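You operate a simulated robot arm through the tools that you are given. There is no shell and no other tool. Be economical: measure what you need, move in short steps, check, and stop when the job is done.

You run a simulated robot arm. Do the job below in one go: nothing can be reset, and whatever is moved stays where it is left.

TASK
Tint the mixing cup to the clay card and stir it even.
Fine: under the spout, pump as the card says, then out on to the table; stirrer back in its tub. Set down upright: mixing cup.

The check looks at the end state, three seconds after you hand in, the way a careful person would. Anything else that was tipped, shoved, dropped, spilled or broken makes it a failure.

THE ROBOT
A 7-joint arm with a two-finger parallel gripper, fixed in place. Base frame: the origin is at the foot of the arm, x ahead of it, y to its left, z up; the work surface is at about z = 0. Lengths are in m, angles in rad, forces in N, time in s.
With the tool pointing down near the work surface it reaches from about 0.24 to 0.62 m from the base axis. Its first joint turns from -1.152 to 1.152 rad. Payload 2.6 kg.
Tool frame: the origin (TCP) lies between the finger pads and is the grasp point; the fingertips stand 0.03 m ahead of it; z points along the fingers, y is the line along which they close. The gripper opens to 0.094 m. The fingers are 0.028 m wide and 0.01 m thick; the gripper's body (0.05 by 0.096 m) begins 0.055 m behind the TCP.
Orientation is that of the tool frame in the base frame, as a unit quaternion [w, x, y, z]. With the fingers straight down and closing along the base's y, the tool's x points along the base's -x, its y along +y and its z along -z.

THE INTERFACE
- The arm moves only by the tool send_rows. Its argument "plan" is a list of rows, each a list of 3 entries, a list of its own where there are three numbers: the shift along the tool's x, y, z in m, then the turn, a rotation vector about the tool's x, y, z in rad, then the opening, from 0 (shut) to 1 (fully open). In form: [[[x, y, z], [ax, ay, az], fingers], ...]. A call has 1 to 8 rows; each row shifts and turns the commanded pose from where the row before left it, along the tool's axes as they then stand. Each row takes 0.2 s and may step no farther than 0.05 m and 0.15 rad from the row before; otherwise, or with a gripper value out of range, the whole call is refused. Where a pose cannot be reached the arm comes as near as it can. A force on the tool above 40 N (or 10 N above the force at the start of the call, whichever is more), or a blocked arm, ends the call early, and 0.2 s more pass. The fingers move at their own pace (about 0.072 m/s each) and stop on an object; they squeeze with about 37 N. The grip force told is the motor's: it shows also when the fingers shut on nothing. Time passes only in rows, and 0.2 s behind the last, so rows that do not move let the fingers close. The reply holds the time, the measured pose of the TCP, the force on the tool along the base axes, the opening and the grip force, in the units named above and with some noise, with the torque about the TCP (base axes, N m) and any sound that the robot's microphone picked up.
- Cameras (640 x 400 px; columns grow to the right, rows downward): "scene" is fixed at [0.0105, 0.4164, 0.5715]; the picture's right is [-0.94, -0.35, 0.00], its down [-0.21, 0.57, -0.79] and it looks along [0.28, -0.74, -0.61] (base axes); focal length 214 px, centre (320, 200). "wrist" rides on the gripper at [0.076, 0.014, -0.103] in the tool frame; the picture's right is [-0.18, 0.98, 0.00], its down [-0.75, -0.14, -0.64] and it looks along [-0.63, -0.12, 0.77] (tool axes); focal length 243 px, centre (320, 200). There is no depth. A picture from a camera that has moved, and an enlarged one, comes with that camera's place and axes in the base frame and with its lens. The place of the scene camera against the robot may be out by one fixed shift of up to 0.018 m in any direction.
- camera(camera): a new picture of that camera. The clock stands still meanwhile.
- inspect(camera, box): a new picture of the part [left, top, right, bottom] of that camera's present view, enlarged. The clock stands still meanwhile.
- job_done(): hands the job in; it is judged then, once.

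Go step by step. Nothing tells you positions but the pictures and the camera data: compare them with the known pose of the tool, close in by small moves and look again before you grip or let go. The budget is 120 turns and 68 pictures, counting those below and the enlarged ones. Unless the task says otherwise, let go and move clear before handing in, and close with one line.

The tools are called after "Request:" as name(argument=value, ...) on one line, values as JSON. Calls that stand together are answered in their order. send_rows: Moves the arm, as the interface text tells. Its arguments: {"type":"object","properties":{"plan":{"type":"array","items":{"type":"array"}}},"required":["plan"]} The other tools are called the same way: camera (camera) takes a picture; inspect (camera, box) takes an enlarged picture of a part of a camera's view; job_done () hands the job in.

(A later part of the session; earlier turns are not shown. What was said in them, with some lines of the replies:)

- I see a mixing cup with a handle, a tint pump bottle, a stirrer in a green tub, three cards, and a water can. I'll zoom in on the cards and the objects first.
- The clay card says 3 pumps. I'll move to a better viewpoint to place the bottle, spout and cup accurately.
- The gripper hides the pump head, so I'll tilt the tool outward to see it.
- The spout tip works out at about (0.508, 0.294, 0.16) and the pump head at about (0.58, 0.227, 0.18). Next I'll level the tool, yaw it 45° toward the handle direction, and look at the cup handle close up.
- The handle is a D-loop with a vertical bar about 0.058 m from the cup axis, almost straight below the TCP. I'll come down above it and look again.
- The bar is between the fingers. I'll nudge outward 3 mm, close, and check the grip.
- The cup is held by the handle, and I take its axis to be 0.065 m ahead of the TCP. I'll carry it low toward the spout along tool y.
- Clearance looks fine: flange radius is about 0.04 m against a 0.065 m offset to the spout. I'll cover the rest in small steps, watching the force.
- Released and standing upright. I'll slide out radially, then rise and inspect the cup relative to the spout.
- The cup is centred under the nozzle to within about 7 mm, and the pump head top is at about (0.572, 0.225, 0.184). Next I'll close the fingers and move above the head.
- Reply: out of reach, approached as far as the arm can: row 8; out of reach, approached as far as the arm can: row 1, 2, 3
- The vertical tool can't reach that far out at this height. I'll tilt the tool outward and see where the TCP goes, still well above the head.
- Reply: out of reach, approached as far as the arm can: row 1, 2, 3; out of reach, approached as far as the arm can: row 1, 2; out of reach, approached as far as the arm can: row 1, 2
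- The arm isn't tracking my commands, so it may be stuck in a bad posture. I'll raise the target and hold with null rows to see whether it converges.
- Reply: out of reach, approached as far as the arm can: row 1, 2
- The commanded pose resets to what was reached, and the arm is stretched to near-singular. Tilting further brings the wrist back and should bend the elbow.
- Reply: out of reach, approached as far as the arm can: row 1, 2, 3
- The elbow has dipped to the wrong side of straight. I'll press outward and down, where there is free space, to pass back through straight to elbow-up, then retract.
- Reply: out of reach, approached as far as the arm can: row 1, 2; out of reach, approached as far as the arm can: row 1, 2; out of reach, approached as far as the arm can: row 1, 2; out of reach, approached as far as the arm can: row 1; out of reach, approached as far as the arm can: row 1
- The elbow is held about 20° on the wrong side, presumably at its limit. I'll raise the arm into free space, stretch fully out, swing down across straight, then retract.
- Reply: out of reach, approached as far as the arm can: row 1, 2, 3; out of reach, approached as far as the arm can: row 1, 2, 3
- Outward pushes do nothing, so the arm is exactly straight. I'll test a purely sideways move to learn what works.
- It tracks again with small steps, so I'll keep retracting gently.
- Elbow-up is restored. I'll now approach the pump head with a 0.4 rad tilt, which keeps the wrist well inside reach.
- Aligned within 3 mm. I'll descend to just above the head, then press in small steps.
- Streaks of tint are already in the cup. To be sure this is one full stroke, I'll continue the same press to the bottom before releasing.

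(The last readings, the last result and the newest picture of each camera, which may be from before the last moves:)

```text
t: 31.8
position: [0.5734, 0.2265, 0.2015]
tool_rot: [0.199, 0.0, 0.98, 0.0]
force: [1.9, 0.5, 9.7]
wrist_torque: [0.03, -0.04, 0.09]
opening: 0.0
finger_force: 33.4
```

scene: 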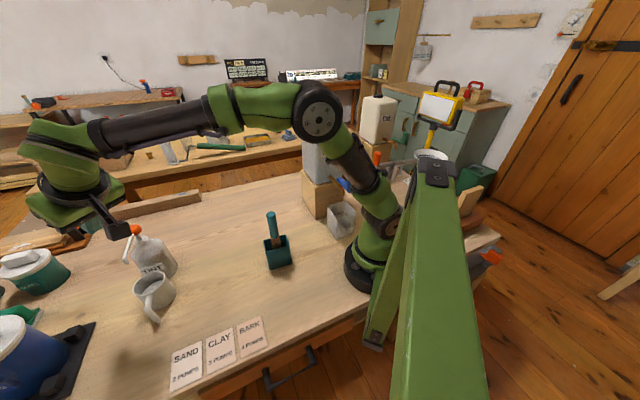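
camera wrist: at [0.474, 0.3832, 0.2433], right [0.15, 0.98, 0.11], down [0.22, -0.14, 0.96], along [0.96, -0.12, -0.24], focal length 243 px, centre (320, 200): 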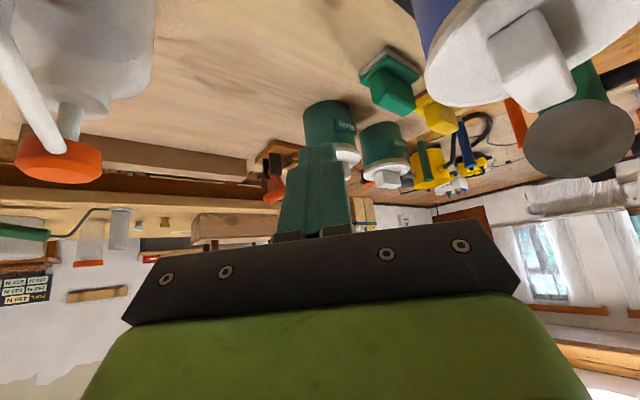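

Request:
send_rows(plan=[[[0.0012, 0, 0.0028], [0, 0, 0], 0], [[0.0008, 0, 0.0018], [0, 0, 0], 0]])

Request:
inspect(camera="scene", box=[100, 210, 190, 320])

```text
t: 32.4
position: [0.5747, 0.2274, 0.1984]
tool_rot: [0.201, 0.0, 0.979, 0.002]
force: [-10.5, -6.5, 25.9]
wrist_torque: [-0.2, 0.37, -0.1]
opening: 0.0
finger_force: 33.9
```

```text
3.64 times, centred on (145, 265) of scene
camera zoom: at [0.0103, 0.4163, 0.5716], right [-0.94, -0.35, 0.0], down [-0.21, 0.57, -0.79], along [0.28, -0.74, -0.61], focal length 780 px, centre (956, -36)
```

zoom: 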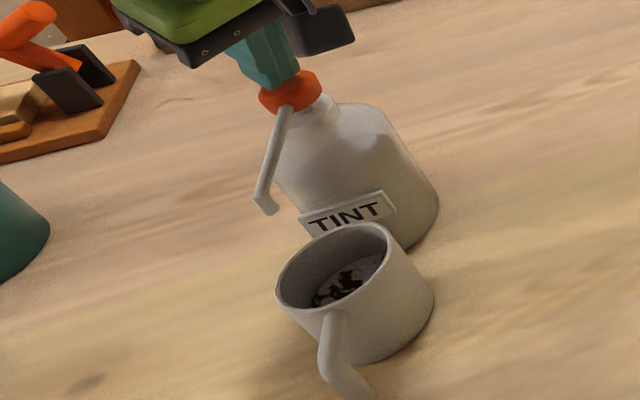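

That is the bottom of the stroke, with a clear force jump and the bottle unmoved. I'll release fully upward and look.

Request:
send_rows(plan=[[[-0.0039, 0, -0.0092], [0, 0, 0], 0], [[-0.0039, 0, -0.0092], [0, 0, 0], 0], [[-0.0062, 0, -0.0147], [0, 0, 0], 0], [[0, 0, 0], [0, 0, 0], 0]])

Request:
inspect(camera="scene", box=[100, 210, 190, 320])

```text
t: 33.4
position: [0.5735, 0.2256, 0.231]
tool_rot: [0.197, 0.0, 0.98, 0.0]
force: [-0.8, -0.4, -0.3]
wrist_torque: [-0.02, 0.02, -0.01]
opening: 0.0001
finger_force: 33.3
```

```text
3.64 times, centred on (145, 265) of scene
camera zoom: at [0.0105, 0.4164, 0.5715], right [-0.94, -0.35, 0.0], down [-0.21, 0.57, -0.79], along [0.28, -0.74, -0.61], focal length 780 px, centre (956, -36)
```

zoom: 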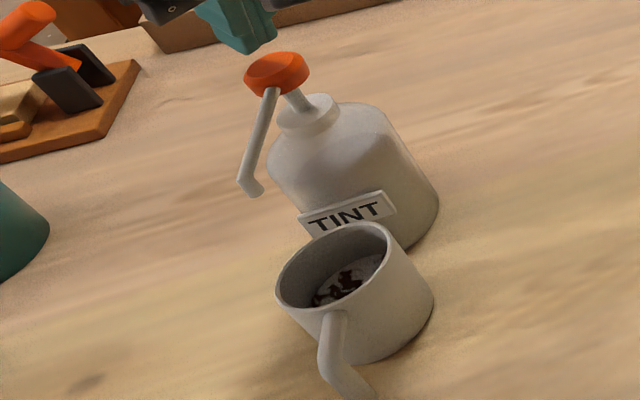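

One dose is in. Now the second full stroke.

Request:
send_rows(plan=[[[0.0039, 0, 0.0092], [0, 0, 0], 0], [[0.0039, 0, 0.0092], [0, 0, 0], 0], [[0.0031, 0, 0.0074], [0, 0, 0], 0], [[0.0014, 0, 0.0032], [0, 0, 0], 0]])

Request:
send_rows(plan=[[[-0.0039, 0, -0.0092], [0, 0, 0], 0], [[-0.0039, 0, -0.0092], [0, 0, 0], 0], [[-0.0047, 0, -0.0111], [0, 0, 0], 0], [[0, 0, 0], [0, 0, 0], 0]])

Request:
inspect(camera="scene", box=[100, 210, 190, 320])

```text
t: 34.4
position: [0.5726, 0.2256, 0.2018]
tool_rot: [0.202, 0.0, 0.979, 0.0]
force: [3.9, -2.3, 8.4]
wrist_torque: [-0.06, -0.12, 0.01]
opening: 0.0001
finger_force: 33.5
```

```text
t: 35.4
position: [0.5733, 0.2274, 0.231]
tool_rot: [0.198, 0.0, 0.98, 0.0]
force: [0.4, -0.3, -0.1]
wrist_torque: [-0.02, 0.0, 0.01]
opening: 0.0
finger_force: 32.9
```

```text
3.64 times, centred on (145, 265) of scene
camera zoom: at [0.0105, 0.4164, 0.5715], right [-0.94, -0.35, 0.0], down [-0.21, 0.57, -0.79], along [0.28, -0.74, -0.61], focal length 780 px, centre (956, -36)
```

zoom: 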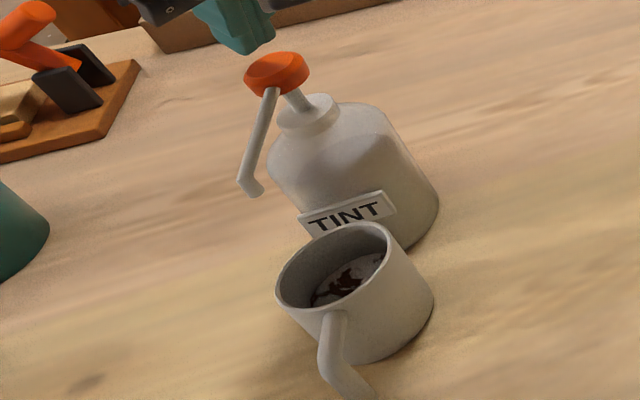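

The pattern looks changed. I'll zoom right in to judge.

Request:
inspect(camera="scene", box=[135, 268, 175, 300])

```text
12.50 times, centred on (155, 284) of scene
camera zoom: at [0.0105, 0.4164, 0.5715], right [-0.94, -0.35, 0.0], down [-0.21, 0.57, -0.79], along [0.28, -0.74, -0.61], focal length 2681 px, centre (2382, -850)
```

zoom: 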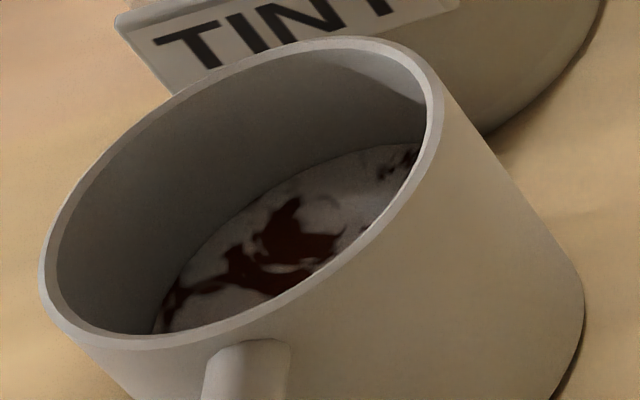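

The pattern changed from the first dose, so I count two. Now the third stroke, same profile but slightly deeper.

Request:
send_rows(plan=[[[0.0039, 0, 0.0092], [0, 0, 0], 0], [[0.0039, 0, 0.0092], [0, 0, 0], 0], [[0.0031, 0, 0.0074], [0, 0, 0], 0], [[0.0017, 0, 0.0039], [0, 0, 0], 0]])

Request:
send_rows(plan=[[[-0.0039, 0, -0.0092], [0, 0, 0], 0], [[-0.0039, 0, -0.0092], [0, 0, 0], 0], [[-0.0058, 0, -0.0138], [0, 0, 0], 0], [[-0.0039, 0, -0.0092], [0, 0, 0], 0]])

Request:
inspect(camera="scene", box=[135, 268, 175, 300])

```text
t: 36.4
position: [0.5754, 0.2269, 0.1997]
tool_rot: [0.2, 0.0, 0.98, 0.0]
force: [-0.7, -1.3, 9.3]
wrist_torque: [-0.08, 0.07, 0.0]
opening: 0.0001
finger_force: 33.1
```

```text
t: 37.4
position: [0.5737, 0.2269, 0.2434]
tool_rot: [0.199, -0.001, 0.98, 0.0]
force: [-0.3, -0.3, 0.0]
wrist_torque: [-0.01, 0.01, 0.01]
opening: 0.0
finger_force: 32.6
```

```text
12.50 times, centred on (155, 284) of scene
camera zoom: at [0.0105, 0.4164, 0.5715], right [-0.94, -0.35, 0.0], down [-0.21, 0.57, -0.79], along [0.28, -0.74, -0.61], focal length 2681 px, centre (2382, -850)
```

zoom: 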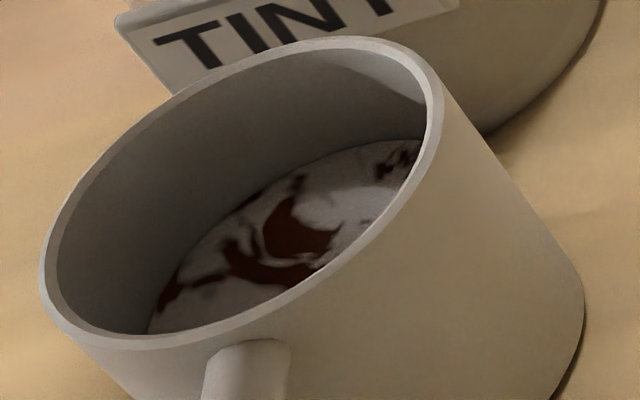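

Three doses are in. Now I'll back away, restore the vertical tool with 45° yaw, and retrace the earlier path to the handle.

Request:
send_rows(plan=[[[0.033, 0.015, -0.0248], [0, 0, 0], 0.3], [[0.033, 0.015, -0.0248], [0, 0, 0], 0.5], [[0.033, 0.015, -0.0248], [0, 0, 0], 0.5], [[0.033, 0.005, -0.0248], [0, 0, 0], 0.5], [[0.033, 0, -0.0248], [0, 0, 0], 0.5], [[0, 0, 0], [0, 0.15, 0], 0.5], [[0, 0, 0], [0, 0.15, 0], 0.5], [[0, 0, 0], [0, 0.1, 0], 0.5]])

Request:
send_rows(plan=[[[0, 0, 0.01], [0, 0, 0.15], 0.5], [[0, 0, 0.01], [0, 0, 0.15], 0.5], [[0, 0, 0.01], [0, 0, 0.15], 0.5], [[0, 0, 0.01], [0, 0, 0.15], 0.5], [[0, 0, 0.01], [0, 0, 0.15], 0.5], [[0, 0, 0], [0, 0, 0.035], 0.5]])

```text
t: 39.2
position: [0.372, 0.2762, 0.2941]
tool_rot: [-0.001, -0.002, 1.0, 0.0]
force: [-0.3, -0.5, 0.1]
wrist_torque: [0.0, -0.03, 0.0]
opening: 0.0469
finger_force: 0.1
```

```text
t: 40.6
position: [0.3715, 0.2754, 0.2445]
tool_rot: [0.001, 0.383, 0.924, 0.0]
force: [0.4, 0.0, -0.4]
wrist_torque: [-0.01, -0.01, -0.01]
opening: 0.0467
finger_force: 0.1
```

Request:
send_rows(plan=[[[0.0104, 0.035, 0.03], [0, 0, 0], 0.5], [[0.0104, 0.035, 0.03], [0, 0, 0], 0.5], [[0.0104, 0.035, 0.03], [0, 0, 0], 0.5], [[0, 0, 0.04], [0, 0, 0], 0.5], [[0, 0, 0.04], [0, 0, 0], 0.5]])

Request:
camera(camera="wrist")

```text
t: 41.8
position: [0.426, 0.374, 0.0737]
tool_rot: [0.0, 0.382, 0.924, 0.0]
force: [0.0, 0.3, 0.3]
wrist_torque: [0.01, -0.02, 0.01]
opening: 0.047
finger_force: 0.1
```

```text
21 pictures are left
camera wrist: at [0.3816, 0.4396, 0.1766], right [0.82, 0.57, 0.0], down [0.43, -0.63, 0.64], along [0.36, -0.53, -0.77], focal length 243 px, centre (320, 200)
```

wrist: 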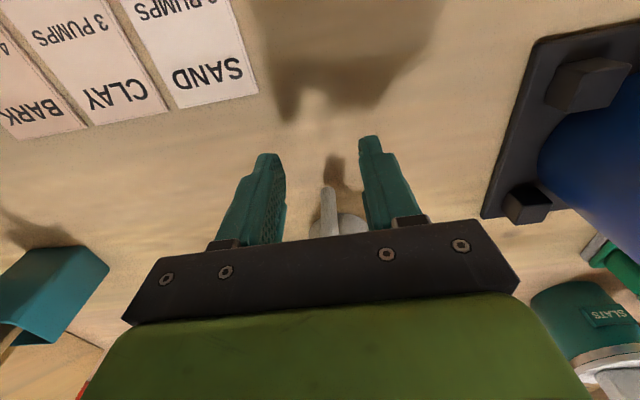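

Request:
send_rows(plan=[[[0, -0.002, 0.029], [0, 0, 0], 0.5], [[-0.017, 0, 0], [0, 0, 0], 0.5], [[-0.016, 0, 0], [0, 0, 0], 0.5], [[-0.016, 0, 0], [0, 0, 0], 0.5]])

Request:
camera(camera="wrist")

```text
t: 42.8
position: [0.4586, 0.3376, 0.0434]
tool_rot: [0.0, 0.382, 0.924, 0.0]
force: [-0.3, 1.3, 0.3]
wrist_torque: [-0.01, -0.01, 0.03]
opening: 0.0471
finger_force: 0.1
```

```text
20 pictures are left
camera wrist: at [0.4144, 0.4023, 0.1465], right [0.82, 0.57, 0.0], down [0.43, -0.63, 0.64], along [0.36, -0.53, -0.77], focal length 243 px, centre (320, 200)
```

wrist: 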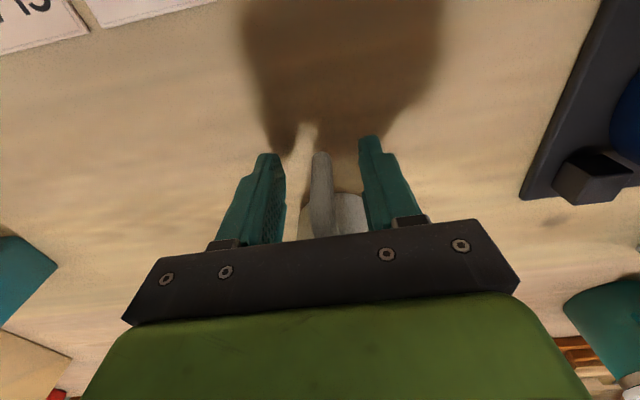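

Request:
send_rows(plan=[[[0, 0, 0], [0, 0, 0], 0.1], [[0, 0, 0], [0, 0, 0], 0], [[0, 0, 0], [0, 0, 0], 0], [[0, 0, 0], [0, 0, 0], 0], [[0, 0, -0.008], [0, 0, 0], 0], [[0, 0, -0.008], [0, 0, 0], 0]])

Request:
send_rows(plan=[[[0, -0.01, 0], [0, 0, 0], 0], [[0, -0.02, 0], [0, 0, 0], 0], [[0, -0.025, 0], [0, 0, 0], 0], [[0, -0.025, 0], [0, 0, 0], 0], [[0, -0.025, 0], [0, 0, 0], 0], [[0, -0.02, 0], [0, 0, 0], 0], [[0, -0.01, 0], [0, 0, 0], 0]])

Request:
send_rows(plan=[[[0, 0, 0.007], [0, 0, 0], 0], [[0, 0, 0.006], [0, 0, 0], 0], [[0, 0, 0.003], [0, 0, 0], 0]])

```text
t: 44.2
position: [0.4576, 0.3373, 0.0607]
tool_rot: [0.0, 0.381, 0.924, 0.0]
force: [-0.5, 0.3, -1.7]
wrist_torque: [0.09, 0.12, -0.03]
opening: 0.0166
finger_force: 36.8
```

```text
t: 45.8
position: [0.3626, 0.2402, 0.0618]
tool_rot: [0.0, 0.382, 0.924, 0.0]
force: [0.0, 0.6, -2.3]
wrist_torque: [0.11, 0.13, -0.03]
opening: 0.0164
finger_force: 36.8
```

```text
t: 46.6
position: [0.3631, 0.2419, 0.0453]
tool_rot: [0.0, 0.382, 0.924, 0.0]
force: [-0.3, 0.5, -2.0]
wrist_torque: [0.11, 0.16, 0.01]
opening: 0.0165
finger_force: 37.3
```

Request:
send_rows(plan=[[[0, 0, 0.0012], [0, 0, 0], 0], [[0, 0, 0], [0, 0, 0], 0]])

Request:
send_rows(plan=[[[0, 0, 0.0008], [0, 0, 0], 0.3], [[0, 0, 0], [0, 0, 0], 0.5], [[0, 0, 0], [0, 0, 0], 0.5]])

Request:
send_rows(plan=[[[0.02, 0, 0], [0, 0, 0], 0.5], [[0.02, 0, 0], [0, 0, 0], 0.5], [[0.01, 0, -0.04], [0, 0, 0], 0.5], [[0, 0, -0.045], [0, 0, 0], 0.5], [[0, 0, -0.045], [0, 0, 0], 0.5], [[0, 0, -0.045], [0, 0, 0], 0.5], [[0, 0, -0.045], [0, 0, 0], 0.5]])

Request:
camera(camera="scene")

Request:
camera(camera="wrist")

```text
t: 47.2
position: [0.363, 0.2411, 0.0452]
tool_rot: [0.001, 0.382, 0.924, 0.001]
force: [-2.0, -0.2, 3.4]
wrist_torque: [-0.25, -0.29, -0.06]
opening: 0.0163
finger_force: 36.9
```

```text
t: 48.0
position: [0.3624, 0.2417, 0.0438]
tool_rot: [0.0, 0.382, 0.924, 0.0]
force: [-0.3, 1.0, 0.1]
wrist_torque: [0.01, -0.01, 0.0]
opening: 0.0471
finger_force: 0.2
```

```text
t: 49.6
position: [0.328, 0.276, 0.2657]
tool_rot: [0.0, 0.382, 0.924, 0.0]
force: [0.0, 0.3, -1.5]
wrist_torque: [0.0, 0.01, -0.03]
opening: 0.047
finger_force: 0.1
```

```text
19 pictures are left
```

scene: 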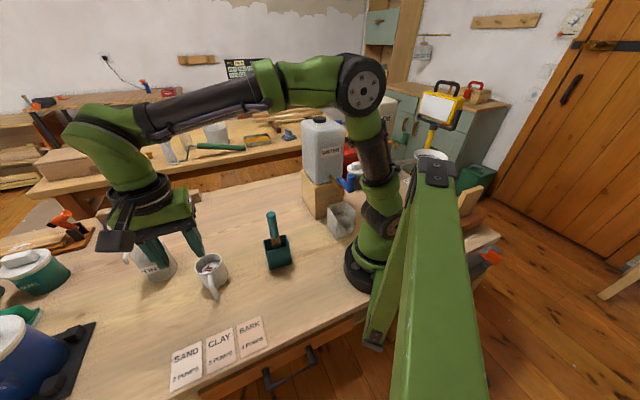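

```text
18 pictures are left
camera wrist: at [0.2837, 0.3409, 0.3678], right [0.82, 0.57, 0.0], down [0.43, -0.63, 0.64], along [0.36, -0.53, -0.77], focal length 243 px, centre (320, 200)
```

wrist: 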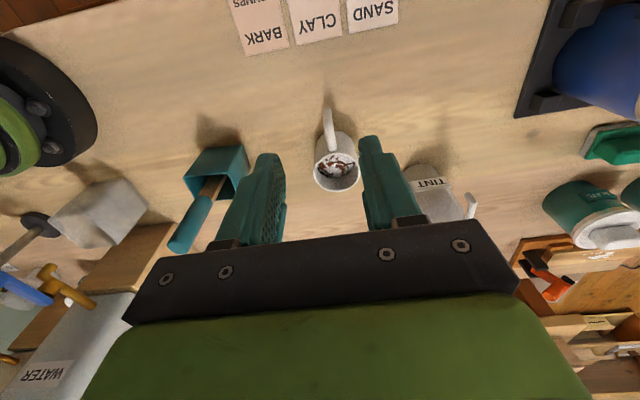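

The cup stands upright with three doses of streaks. The stirrer top is at about (0.273, 0.063, 0.185), nearly vertical in its tub, so I'll go above it next.

Request:
send_rows(plan=[[[0, 0, 0], [0, 0, -0.15], 0.5], [[0, 0, 0], [0, 0, -0.15], 0.5], [[0, 0, 0], [0, 0, -0.15], 0.6], [[0, 0, -0.01], [0, 0, -0.15], 0.6], [[0, 0, 0], [0, 0, -0.15], 0.6], [[0, 0, 0], [0, 0, -0.035], 0.6]])

Request:
send_rows(plan=[[[0.011, -0.042, 0], [0, 0, 0], 0.6], [[0.011, -0.042, 0], [0, 0, 0], 0.6], [[0.011, -0.042, 0], [0, 0, 0], 0.6], [[0.011, -0.042, 0], [0, 0, 0], 0.6], [[0.011, -0.042, 0], [0, 0, 0], 0.6]])

Request:
camera(camera="wrist")

Request:
inspect(camera="scene", box=[220, 180, 340, 280])

```text
t: 51.0
position: [0.327, 0.278, 0.2739]
tool_rot: [-0.001, -0.002, 1.0, 0.0]
force: [-0.2, -0.2, 1.2]
wrist_torque: [0.0, 0.03, 0.02]
opening: 0.0565
finger_force: 0.1
```

```text
t: 52.2
position: [0.2716, 0.0666, 0.2728]
tool_rot: [0.0, 0.0, 1.0, 0.001]
force: [0.2, 0.6, 1.2]
wrist_torque: [0.01, 0.0, 0.01]
opening: 0.0564
finger_force: 0.0
```

```text
17 pictures are left
camera wrist: at [0.1958, 0.0816, 0.3749], right [0.18, 0.98, 0.0], down [0.75, -0.14, 0.64], along [0.63, -0.12, -0.77], focal length 243 px, centre (320, 200)
```

wrist: 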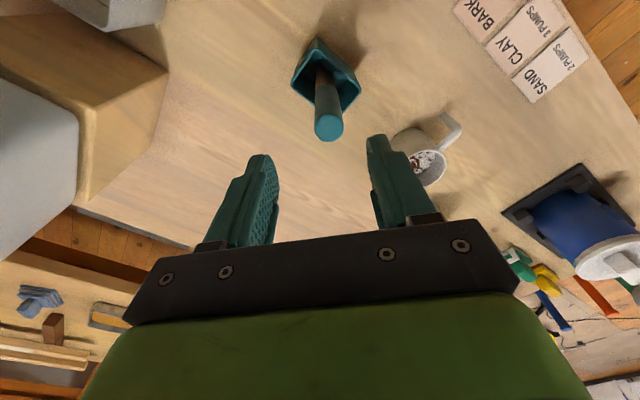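

```text
4.00 times, centred on (280, 230) of scene
camera zoom: at [0.0105, 0.4164, 0.5715], right [-0.94, -0.35, 0.0], down [-0.21, 0.57, -0.79], along [0.28, -0.74, -0.61], focal length 858 px, centre (480, 80)
```

zoom: 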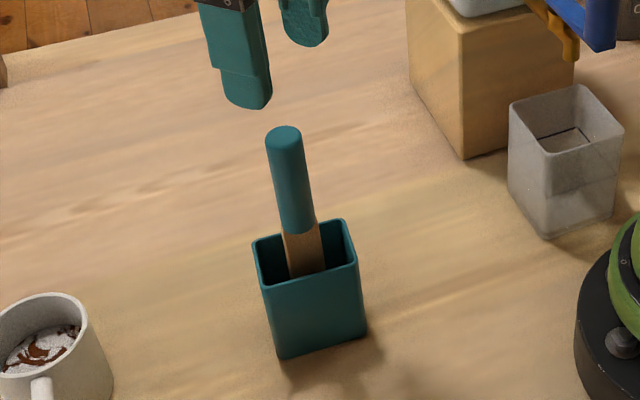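

Request:
send_rows(plan=[[[0.0025, 0.006, 0.02], [0, 0, 0], 0.6], [[0, 0, 0.03], [0, 0, 0], 0.6], [[0, 0, 0.03], [0, 0, 0], 0.6], [[0, 0, 0.03], [0, 0, 0], 0.6]])

Request:
camera(camera="wrist")

```text
t: 53.2
position: [0.2689, 0.0721, 0.1626]
tool_rot: [0.0, -0.001, 1.0, 0.0]
force: [-0.2, 0.1, 1.3]
wrist_torque: [0.0, -0.01, -0.01]
opening: 0.0562
finger_force: 0.1
```

```text
15 pictures are left
camera wrist: at [0.1934, 0.0871, 0.2649], right [0.18, 0.98, 0.0], down [0.75, -0.14, 0.64], along [0.63, -0.12, -0.77], focal length 243 px, centre (320, 200)
```

wrist: 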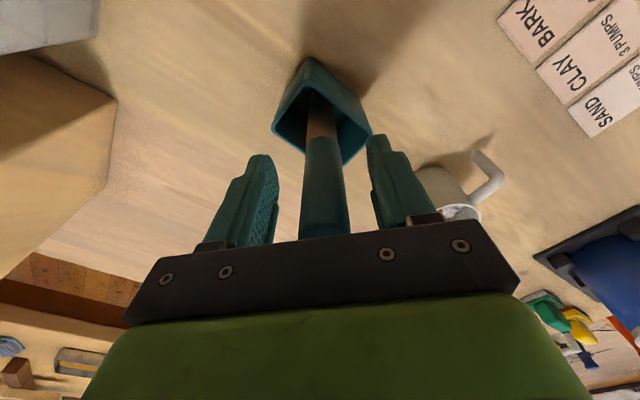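

Request:
send_rows(plan=[[[0, 0.001, 0], [0, 0, 0], 0.3], [[0, 0, 0], [0, 0, 0], 0], [[0, 0, 0], [0, 0, 0], 0], [[0, 0, 0], [0, 0, 0], 0]])

Request:
send_rows(plan=[[[0, 0, -0.02], [0, 0, 0], 0], [[0, 0, -0.03], [0, 0, 0], 0], [[0, 0, -0.03], [0, 0, 0], 0], [[0, 0, -0.03], [0, 0, 0], 0]])

Request:
inspect(camera="scene", box=[180, 150, 340, 290])

Request:
camera(camera="wrist")

```text
t: 54.2
position: [0.2713, 0.0732, 0.1622]
tool_rot: [0.0, 0.001, 1.0, 0.0]
force: [1.2, -0.1, -0.3]
wrist_torque: [0.02, -0.01, -0.02]
opening: 0.0223
finger_force: 37.3
```

```text
t: 55.2
position: [0.27, 0.0736, 0.2746]
tool_rot: [-0.001, 0.0, 1.0, 0.0]
force: [0.0, -0.1, -0.6]
wrist_torque: [-0.02, 0.02, 0.01]
opening: 0.0221
finger_force: 37.3
```

```text
2.86 times, centred on (260, 220) of scene
camera zoom: at [0.0105, 0.4164, 0.5715], right [-0.94, -0.35, 0.0], down [-0.21, 0.57, -0.79], along [0.28, -0.74, -0.61], focal length 613 px, centre (491, 143)
```

zoom: 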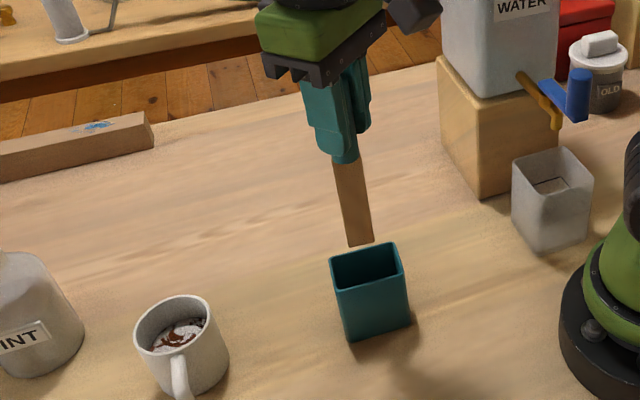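

```text
13 pictures are left
camera wrist: at [0.1944, 0.0885, 0.3759], right [0.18, 0.98, 0.0], down [0.75, -0.14, 0.64], along [0.63, -0.12, -0.77], focal length 243 px, centre (320, 200)
```

wrist: 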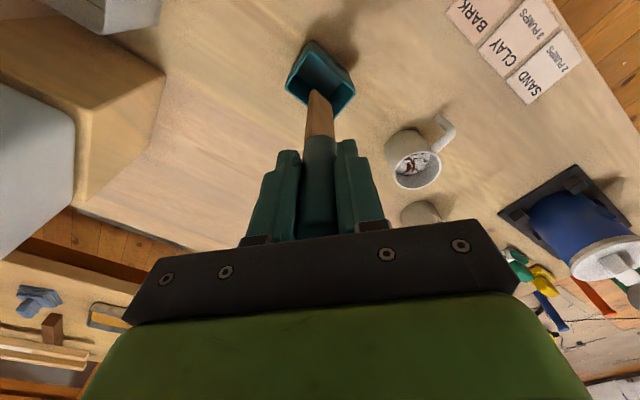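

The stirrer is held vertically with its lower end 0.157 m below the TCP. The cup axis is at about (0.405, 0.191), so I'll move above it.

Request:
send_rows(plan=[[[0, 0, -0.015], [0, 0, 0], 0], [[-0.0338, 0.0294, 0], [0, 0, 0], 0], [[-0.0338, 0.0294, 0], [0, 0, 0], 0], [[-0.0338, 0.0294, 0], [0, 0, 0], 0], [[-0.0338, 0.0294, 0], [0, 0, 0], 0], [[0, 0, 0.02], [0, 0, 0], 0], [[0, 0, 0.015], [0, 0, 0], 0]])

Request:
inspect(camera="scene", box=[150, 180, 290, 310])

Request:
inspect(camera="wrist", box=[240, 40, 400, 200])

```text
t: 56.8
position: [0.4046, 0.1915, 0.2525]
tool_rot: [0.001, -0.001, 1.0, 0.001]
force: [-0.5, -0.7, 0.5]
wrist_torque: [-0.01, -0.03, 0.01]
opening: 0.0221
finger_force: 37.2
```

```text
3.08 times, centred on (220, 245) of scene
camera zoom: at [0.0105, 0.4164, 0.5715], right [-0.94, -0.35, 0.0], down [-0.21, 0.57, -0.79], along [0.28, -0.74, -0.61], focal length 660 px, centre (628, 62)
```

zoom: 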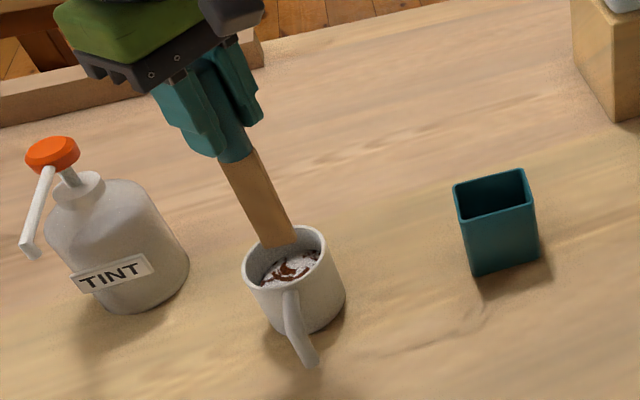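

```text
2.50 times, centred on (320, 120) of wrist
camera zoom: at [0.3292, 0.2073, 0.3538], right [0.18, 0.98, 0.0], down [0.75, -0.14, 0.64], along [0.63, -0.12, -0.77], focal length 606 px, centre (320, 400)
```

zoom: 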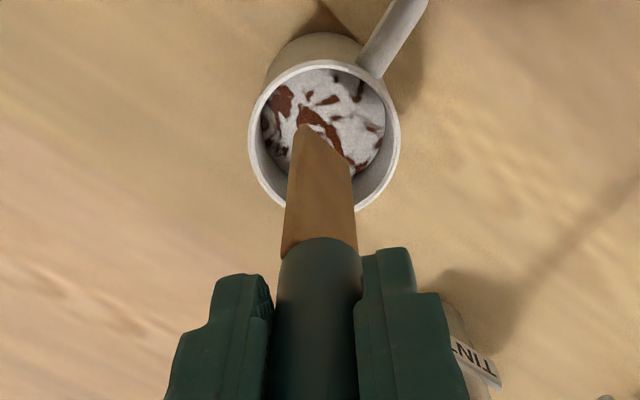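

Well centred. I'll shift 3 mm and lower the blade into the cup, stopping with the tip about 18 mm above the table.

Request:
send_rows(plan=[[[-0.003, 0.001, 0.01], [0, 0, 0], 0], [[0, 0, 0.025], [0, 0, 0], 0], [[0, 0, 0.022], [0, 0, 0], 0], [[0, 0, 0.02], [0, 0, 0], 0]])

Request:
send_rows(plan=[[[0.009, 0, 0], [0, 0, 0], 0], [[-0.0026, 0.0064, 0], [0, 0, 0], 0], [[-0.0064, 0.0026, 0], [0, 0, 0], 0], [[-0.0064, -0.0026, 0], [0, 0, 0], 0], [[-0.0026, -0.0064, 0], [0, 0, 0], 0], [[0.0026, -0.0064, 0], [0, 0, 0], 0], [[0.0064, -0.0026, 0], [0, 0, 0], 0], [[0.0064, 0.0026, 0], [0, 0, 0], 0]])

```text
t: 57.8
position: [0.4089, 0.1936, 0.176]
tool_rot: [0.0, 0.001, 1.0, 0.0]
force: [0.5, 1.0, -0.6]
wrist_torque: [0.01, 0.02, -0.01]
opening: 0.0224
finger_force: 36.6
```

```text
t: 59.6
position: [0.4008, 0.1861, 0.1772]
tool_rot: [0.0, 0.0, 1.0, 0.0]
force: [0.2, 0.1, -0.5]
wrist_torque: [0.01, 0.01, -0.02]
opening: 0.0223
finger_force: 36.6
```

No contact forces. I'll keep circling.

Request:
send_rows(plan=[[[0.0026, 0.0064, 0], [0, 0, 0], 0], [[-0.0026, 0.0064, 0], [0, 0, 0], 0], [[-0.0064, 0.0026, 0], [0, 0, 0], 0], [[-0.0064, -0.0026, 0], [0, 0, 0], 0], [[-0.0026, -0.0064, 0], [0, 0, 0], 0], [[0.0026, -0.0064, 0], [0, 0, 0], 0], [[0.0064, -0.0026, 0], [0, 0, 0], 0], [[0.0064, 0.0026, 0], [0, 0, 0], 0]])

Request:
send_rows(plan=[[[0.0026, 0.0064, 0], [0, 0, 0], 0], [[-0.0026, 0.0064, 0], [0, 0, 0], 0], [[-0.0064, 0.0026, 0], [0, 0, 0], 0], [[-0.0064, -0.0026, 0], [0, 0, 0], 0], [[-0.0026, -0.0064, 0], [0, 0, 0], 0], [[0.0026, -0.0064, 0], [0, 0, 0], 0], [[0.0064, -0.0026, 0], [0, 0, 0], 0], [[0.0064, 0.0026, 0], [0, 0, 0], 0]])

Request:
send_rows(plan=[[[0.0026, 0.0064, 0], [0, 0, 0], 0], [[-0.0026, 0.0064, 0], [0, 0, 0], 0], [[-0.0064, 0.0026, 0], [0, 0, 0], 0], [[-0.0064, -0.0026, 0], [0, 0, 0], 0], [[-0.0026, -0.0064, 0], [0, 0, 0], 0], [[0.0026, -0.0064, 0], [0, 0, 0], 0], [[0.0064, -0.0026, 0], [0, 0, 0], 0], [[0.0064, 0.0026, 0], [0, 0, 0], 0]])

Request:
inspect(camera="scene", box=[185, 235, 245, 285])

```text
t: 61.4
position: [0.4012, 0.1852, 0.1761]
tool_rot: [0.0, 0.0, 1.0, 0.0]
force: [-0.9, -0.3, -1.1]
wrist_torque: [0.0, -0.02, -0.04]
opening: 0.0219
finger_force: 37.1
```

```text
t: 63.2
position: [0.4006, 0.186, 0.1762]
tool_rot: [0.001, 0.0, 1.0, 0.0]
force: [0.0, 0.4, -0.7]
wrist_torque: [-0.01, -0.02, -0.01]
opening: 0.0222
finger_force: 37.1
```

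```text
t: 65.0
position: [0.4011, 0.1851, 0.1769]
tool_rot: [0.001, 0.0, 1.0, 0.0]
force: [-0.5, 0.5, -0.3]
wrist_torque: [0.01, -0.04, -0.02]
opening: 0.0223
finger_force: 36.9
```

```text
8.00 times, centred on (215, 260) of scene
camera zoom: at [0.0105, 0.4164, 0.5715], right [-0.94, -0.35, 0.0], down [-0.21, 0.57, -0.79], along [0.28, -0.74, -0.61], focal length 1716 px, centre (1160, -280)
```

zoom: 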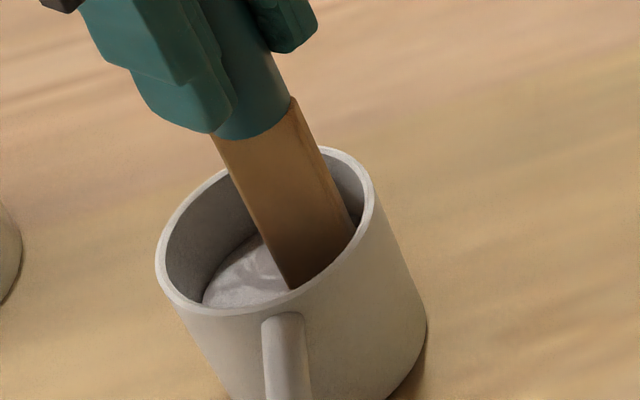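

Nearly even, with faint streaks left. A few more rounds.

Request:
send_rows(plan=[[[0.0026, 0.0064, 0], [0, 0, 0], 0], [[-0.0026, 0.0064, 0], [0, 0, 0], 0], [[-0.0064, 0.0026, 0], [0, 0, 0], 0], [[-0.0064, -0.0026, 0], [0, 0, 0], 0], [[-0.0026, -0.0064, 0], [0, 0, 0], 0], [[0.0026, -0.0064, 0], [0, 0, 0], 0], [[0.0064, -0.0026, 0], [0, 0, 0], 0], [[0.0064, 0.0026, 0], [0, 0, 0], 0]])

Request:
send_rows(plan=[[[0.0026, 0.0064, 0], [0, 0, 0], 0], [[-0.0026, 0.0064, 0], [0, 0, 0], 0], [[-0.0064, 0.0026, 0], [0, 0, 0], 0], [[-0.0064, -0.0026, 0], [0, 0, 0], 0], [[-0.0026, -0.0064, 0], [0, 0, 0], 0], [[0.0026, -0.0064, 0], [0, 0, 0], 0], [[0.0064, -0.0026, 0], [0, 0, 0], 0], [[0.0064, 0.0026, 0], [0, 0, 0], 0]])

Request:
send_rows(plan=[[[0.0026, 0.0064, 0], [0, 0, 0], 0], [[-0.0026, 0.0064, 0], [0, 0, 0], 0], [[-0.0064, 0.0026, 0], [0, 0, 0], 0], [[-0.0064, -0.0026, 0], [0, 0, 0], 0], [[-0.0026, -0.0064, 0], [0, 0, 0], 0], [[0.0026, -0.0064, 0], [0, 0, 0], 0], [[0.0064, -0.0026, 0], [0, 0, 0], 0], [[0.0064, 0.0026, 0], [0, 0, 0], 0]])

Request:
inspect(camera="scene", box=[185, 235, 245, 285])

```text
t: 66.8
position: [0.4027, 0.1843, 0.176]
tool_rot: [0.001, -0.001, 1.0, 0.001]
force: [-0.2, 0.0, 0.4]
wrist_torque: [0.01, 0.02, 0.01]
opening: 0.022
finger_force: 37.0
```

```text
t: 68.6
position: [0.4035, 0.1855, 0.1764]
tool_rot: [0.0, 0.0, 1.0, 0.0]
force: [0.5, 0.0, -0.5]
wrist_torque: [-0.01, 0.01, 0.0]
opening: 0.0219
finger_force: 37.1
```

```text
t: 70.4
position: [0.4003, 0.1851, 0.1757]
tool_rot: [0.0, 0.0, 1.0, 0.0]
force: [0.3, 0.7, -0.6]
wrist_torque: [-0.04, -0.01, -0.01]
opening: 0.0219
finger_force: 36.8
```

```text
8.00 times, centred on (215, 260) of scene
camera zoom: at [0.0105, 0.4164, 0.5715], right [-0.94, -0.35, 0.0], down [-0.21, 0.57, -0.79], along [0.28, -0.74, -0.61], focal length 1716 px, centre (1160, -280)
```

zoom: 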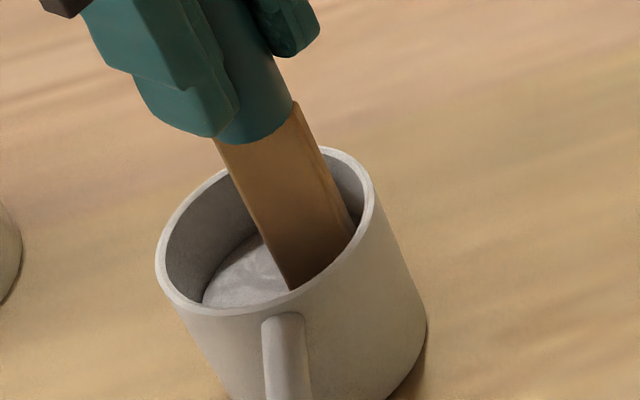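

Request:
send_rows(plan=[[[0.0026, 0.0064, 0], [0, 0, 0], 0], [[-0.0026, 0.0064, 0], [0, 0, 0], 0], [[-0.0064, 0.0026, 0], [0, 0, 0], 0], [[-0.0064, -0.0026, 0], [0, 0, 0], 0], [[-0.0026, -0.0064, 0], [0, 0, 0], 0], [[0.0026, -0.0064, 0], [0, 0, 0], 0], [[0.0064, -0.0026, 0], [0, 0, 0], 0], [[0.0064, 0.0026, 0], [0, 0, 0], 0]])

Request:
send_rows(plan=[[[-0.0064, 0.0064, 0], [0, 0, 0], 0], [[0, 0, -0.025], [0, 0, 0], 0], [[0, 0, -0.025], [0, 0, 0], 0], [[0, 0, 0], [0, 0, 0], 0], [[0, 0, 0], [0, 0, 0], 0], [[0, 0, -0.03], [0, 0, 0], 0], [[0, 0, -0.035], [0, 0, 0], 0]])

Request:
camera(camera="scene")

Request:
inspect(camera="wrist", box=[240, 40, 400, 200])

```text
t: 72.2
position: [0.4042, 0.1859, 0.1763]
tool_rot: [0.001, -0.001, 1.0, 0.0]
force: [0.3, 0.5, 1.1]
wrist_torque: [0.0, -0.02, -0.03]
opening: 0.0221
finger_force: 37.2
```

```text
t: 73.8
position: [0.4098, 0.1921, 0.2916]
tool_rot: [0.0, 0.0, 1.0, 0.001]
force: [-0.3, -0.1, -0.3]
wrist_torque: [-0.02, -0.03, 0.0]
opening: 0.0224
finger_force: 36.4
```

```text
8 pictures are left
```

scene: 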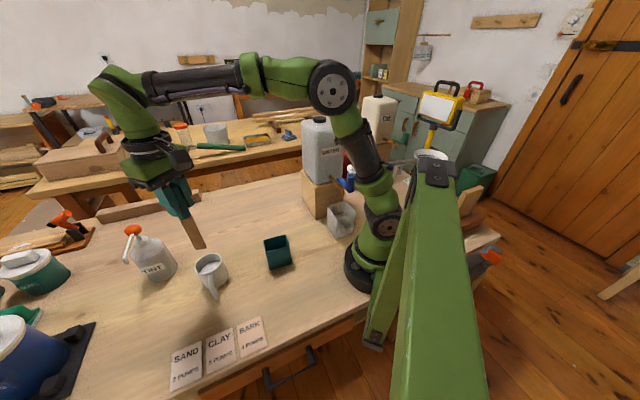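

```text
2.50 times, centred on (320, 120) of wrist
camera zoom: at [0.3328, 0.2068, 0.3934], right [0.18, 0.98, 0.0], down [0.75, -0.14, 0.64], along [0.63, -0.12, -0.77], focal length 606 px, centre (320, 400)
```

zoom: 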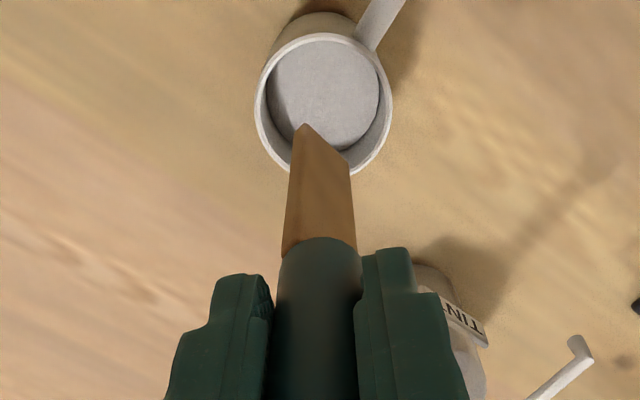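

The tint is even. Now I'll retrace to the tub exactly, checking before lowering in.

Request:
send_rows(plan=[[[0.0346, -0.0297, 0], [0, 0, 0], 0], [[0.0346, -0.0297, 0], [0, 0, 0], 0], [[0.0346, -0.0296, 0], [0, 0, 0], 0], [[0.0344, -0.0296, 0], [0, 0, 0], 0], [[0, 0, 0.03], [0, 0, 0], 0], [[0, 0, 0], [0, 0, 0], 0]])

Request:
inspect(camera="wrist", box=[240, 20, 400, 180])

Request:
inspect(camera="scene", box=[230, 180, 340, 280])

```text
t: 75.2
position: [0.269, 0.0733, 0.2604]
tool_rot: [0.0, 0.001, 1.0, 0.0]
force: [-0.3, -0.4, -0.6]
wrist_torque: [-0.01, 0.02, -0.03]
opening: 0.0223
finger_force: 37.4
```

```text
2.50 times, centred on (320, 100) of wrist
camera zoom: at [0.1926, 0.0892, 0.3624], right [0.18, 0.98, 0.0], down [0.75, -0.14, 0.64], along [0.63, -0.12, -0.77], focal length 606 px, centre (320, 450)
```

zoom: 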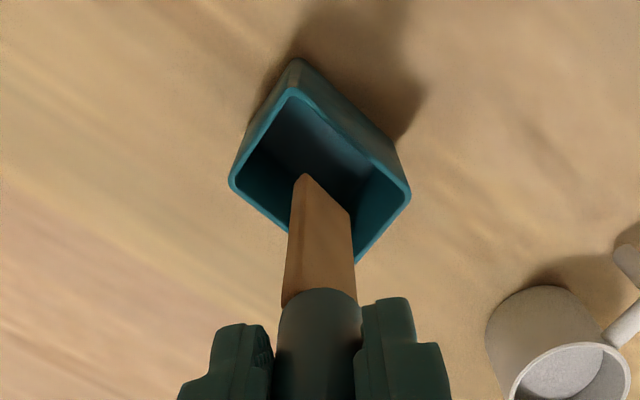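

```text
4.00 times, centred on (285, 230) of scene
camera zoom: at [0.0105, 0.4164, 0.5715], right [-0.94, -0.35, 0.0], down [-0.21, 0.57, -0.79], along [0.28, -0.74, -0.61], focal length 858 px, centre (460, 80)
```

zoom: 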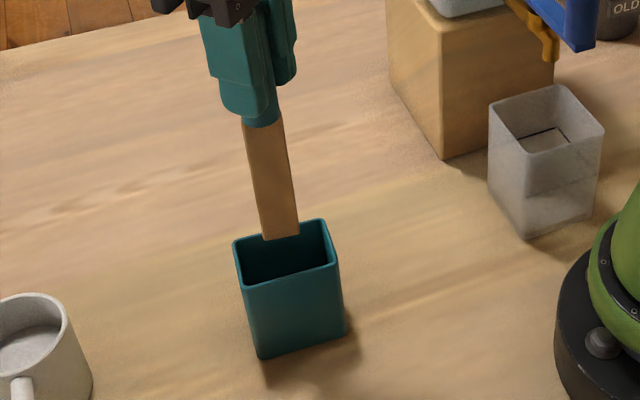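

Request:
send_rows(plan=[[[0, 0, 0.025], [0, 0, 0], 0], [[0, 0, 0.025], [0, 0, 0], 0], [[0, 0, 0.025], [0, 0, 0], 0], [[0, 0, 0.015], [0, 0, 0], 0], [[0, 0, 0.0065], [0, 0, 0], 0]])

```text
t: 76.4
position: [0.2719, 0.0741, 0.164]
tool_rot: [0.0, 0.0, 1.0, 0.0]
force: [0.1, 1.3, -1.1]
wrist_torque: [-0.03, 0.02, 0.0]
opening: 0.0222
finger_force: 37.5
```

Request:
send_rows(plan=[[[0, 0, 0.0013], [0, 0, 0], 0], [[0, 0, 0], [0, 0, 0], 0.2], [[0, 0, 0], [0, 0, 0], 0.35], [[0, 0, 0], [0, 0, 0], 0.55], [[0, 0, 0], [0, 0, 0], 0.55]])

Request:
send_rows(plan=[[[0, 0, -0.02], [0, 0, 0], 0.55], [[0, 0, -0.04], [0, 0, 0], 0.55], [[0, 0, -0.045], [0, 0, 0], 0.55], [[0, 0, -0.045], [0, 0, 0], 0.55]])

Request:
camera(camera="scene")

Request:
camera(camera="wrist")

```text
t: 77.6
position: [0.2712, 0.0739, 0.163]
tool_rot: [0.0, -0.001, 1.0, 0.0]
force: [-0.7, -0.4, -0.8]
wrist_torque: [0.02, 0.0, 0.04]
opening: 0.0518
finger_force: 0.1
```

```text
t: 78.6
position: [0.2713, 0.0734, 0.3151]
tool_rot: [-0.001, -0.001, 1.0, 0.0]
force: [-0.4, 0.4, 0.7]
wrist_torque: [0.01, 0.0, 0.01]
opening: 0.0516
finger_force: 0.1
```

```text
4 pictures are left
```

scene: 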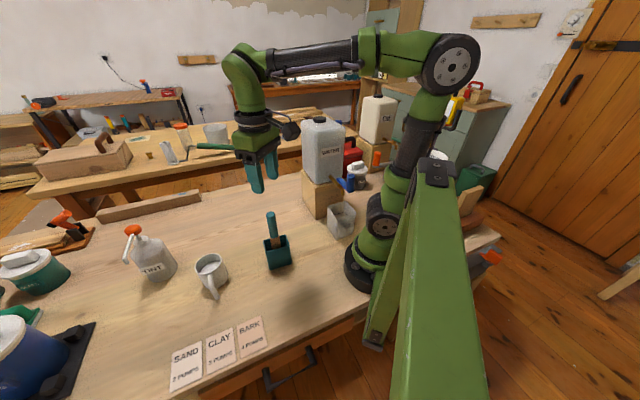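

```text
3 pictures are left
camera wrist: at [0.1949, 0.0889, 0.4169], right [0.18, 0.98, 0.0], down [0.75, -0.14, 0.64], along [0.63, -0.12, -0.77], focal length 243 px, centre (320, 200)
```

wrist: 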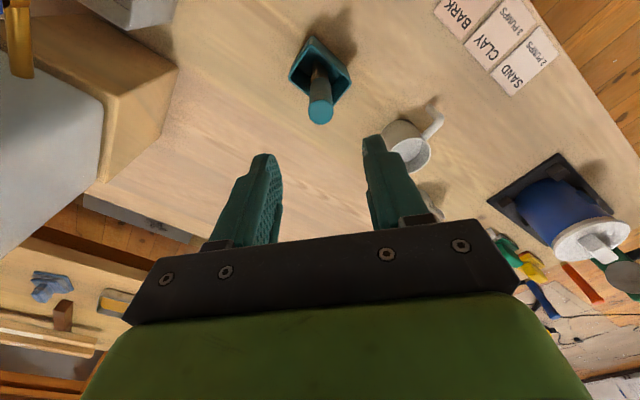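

Everything stands where it should. I'll take one last look at the cup's colour beside the cards.

Request:
inspect(camera="scene", box=[160, 245, 280, 395])

```text
2.67 times, centred on (220, 320) of scene
camera zoom: at [0.0105, 0.4164, 0.5715], right [-0.94, -0.35, 0.0], down [-0.21, 0.57, -0.79], along [0.28, -0.74, -0.61], focal length 572 px, centre (587, -120)
```

zoom: 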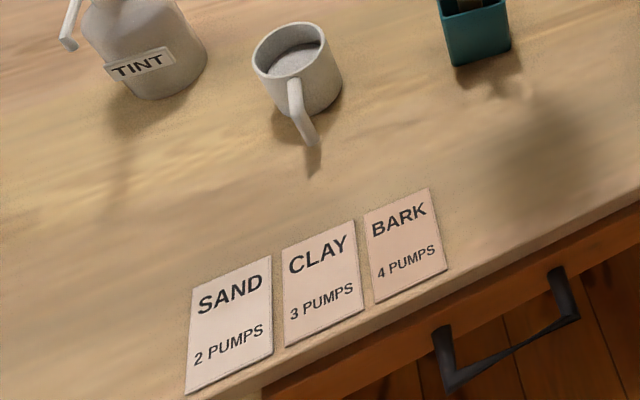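

The cup is evenly tinted and upright on the table, the stirrer is back in its tub, and the arm is clear. I'm handing in.

Request:
job_done()

```text
The job is handed in.
```

The mixing cup got three pumps of tint, as the clay card says. It was stirred even and set upright on the table, with the stirrer back in its tub. I counted the pumps by strokes and by how the streaks changed in the cup, because its colour couldn't be matched to the card by eye.
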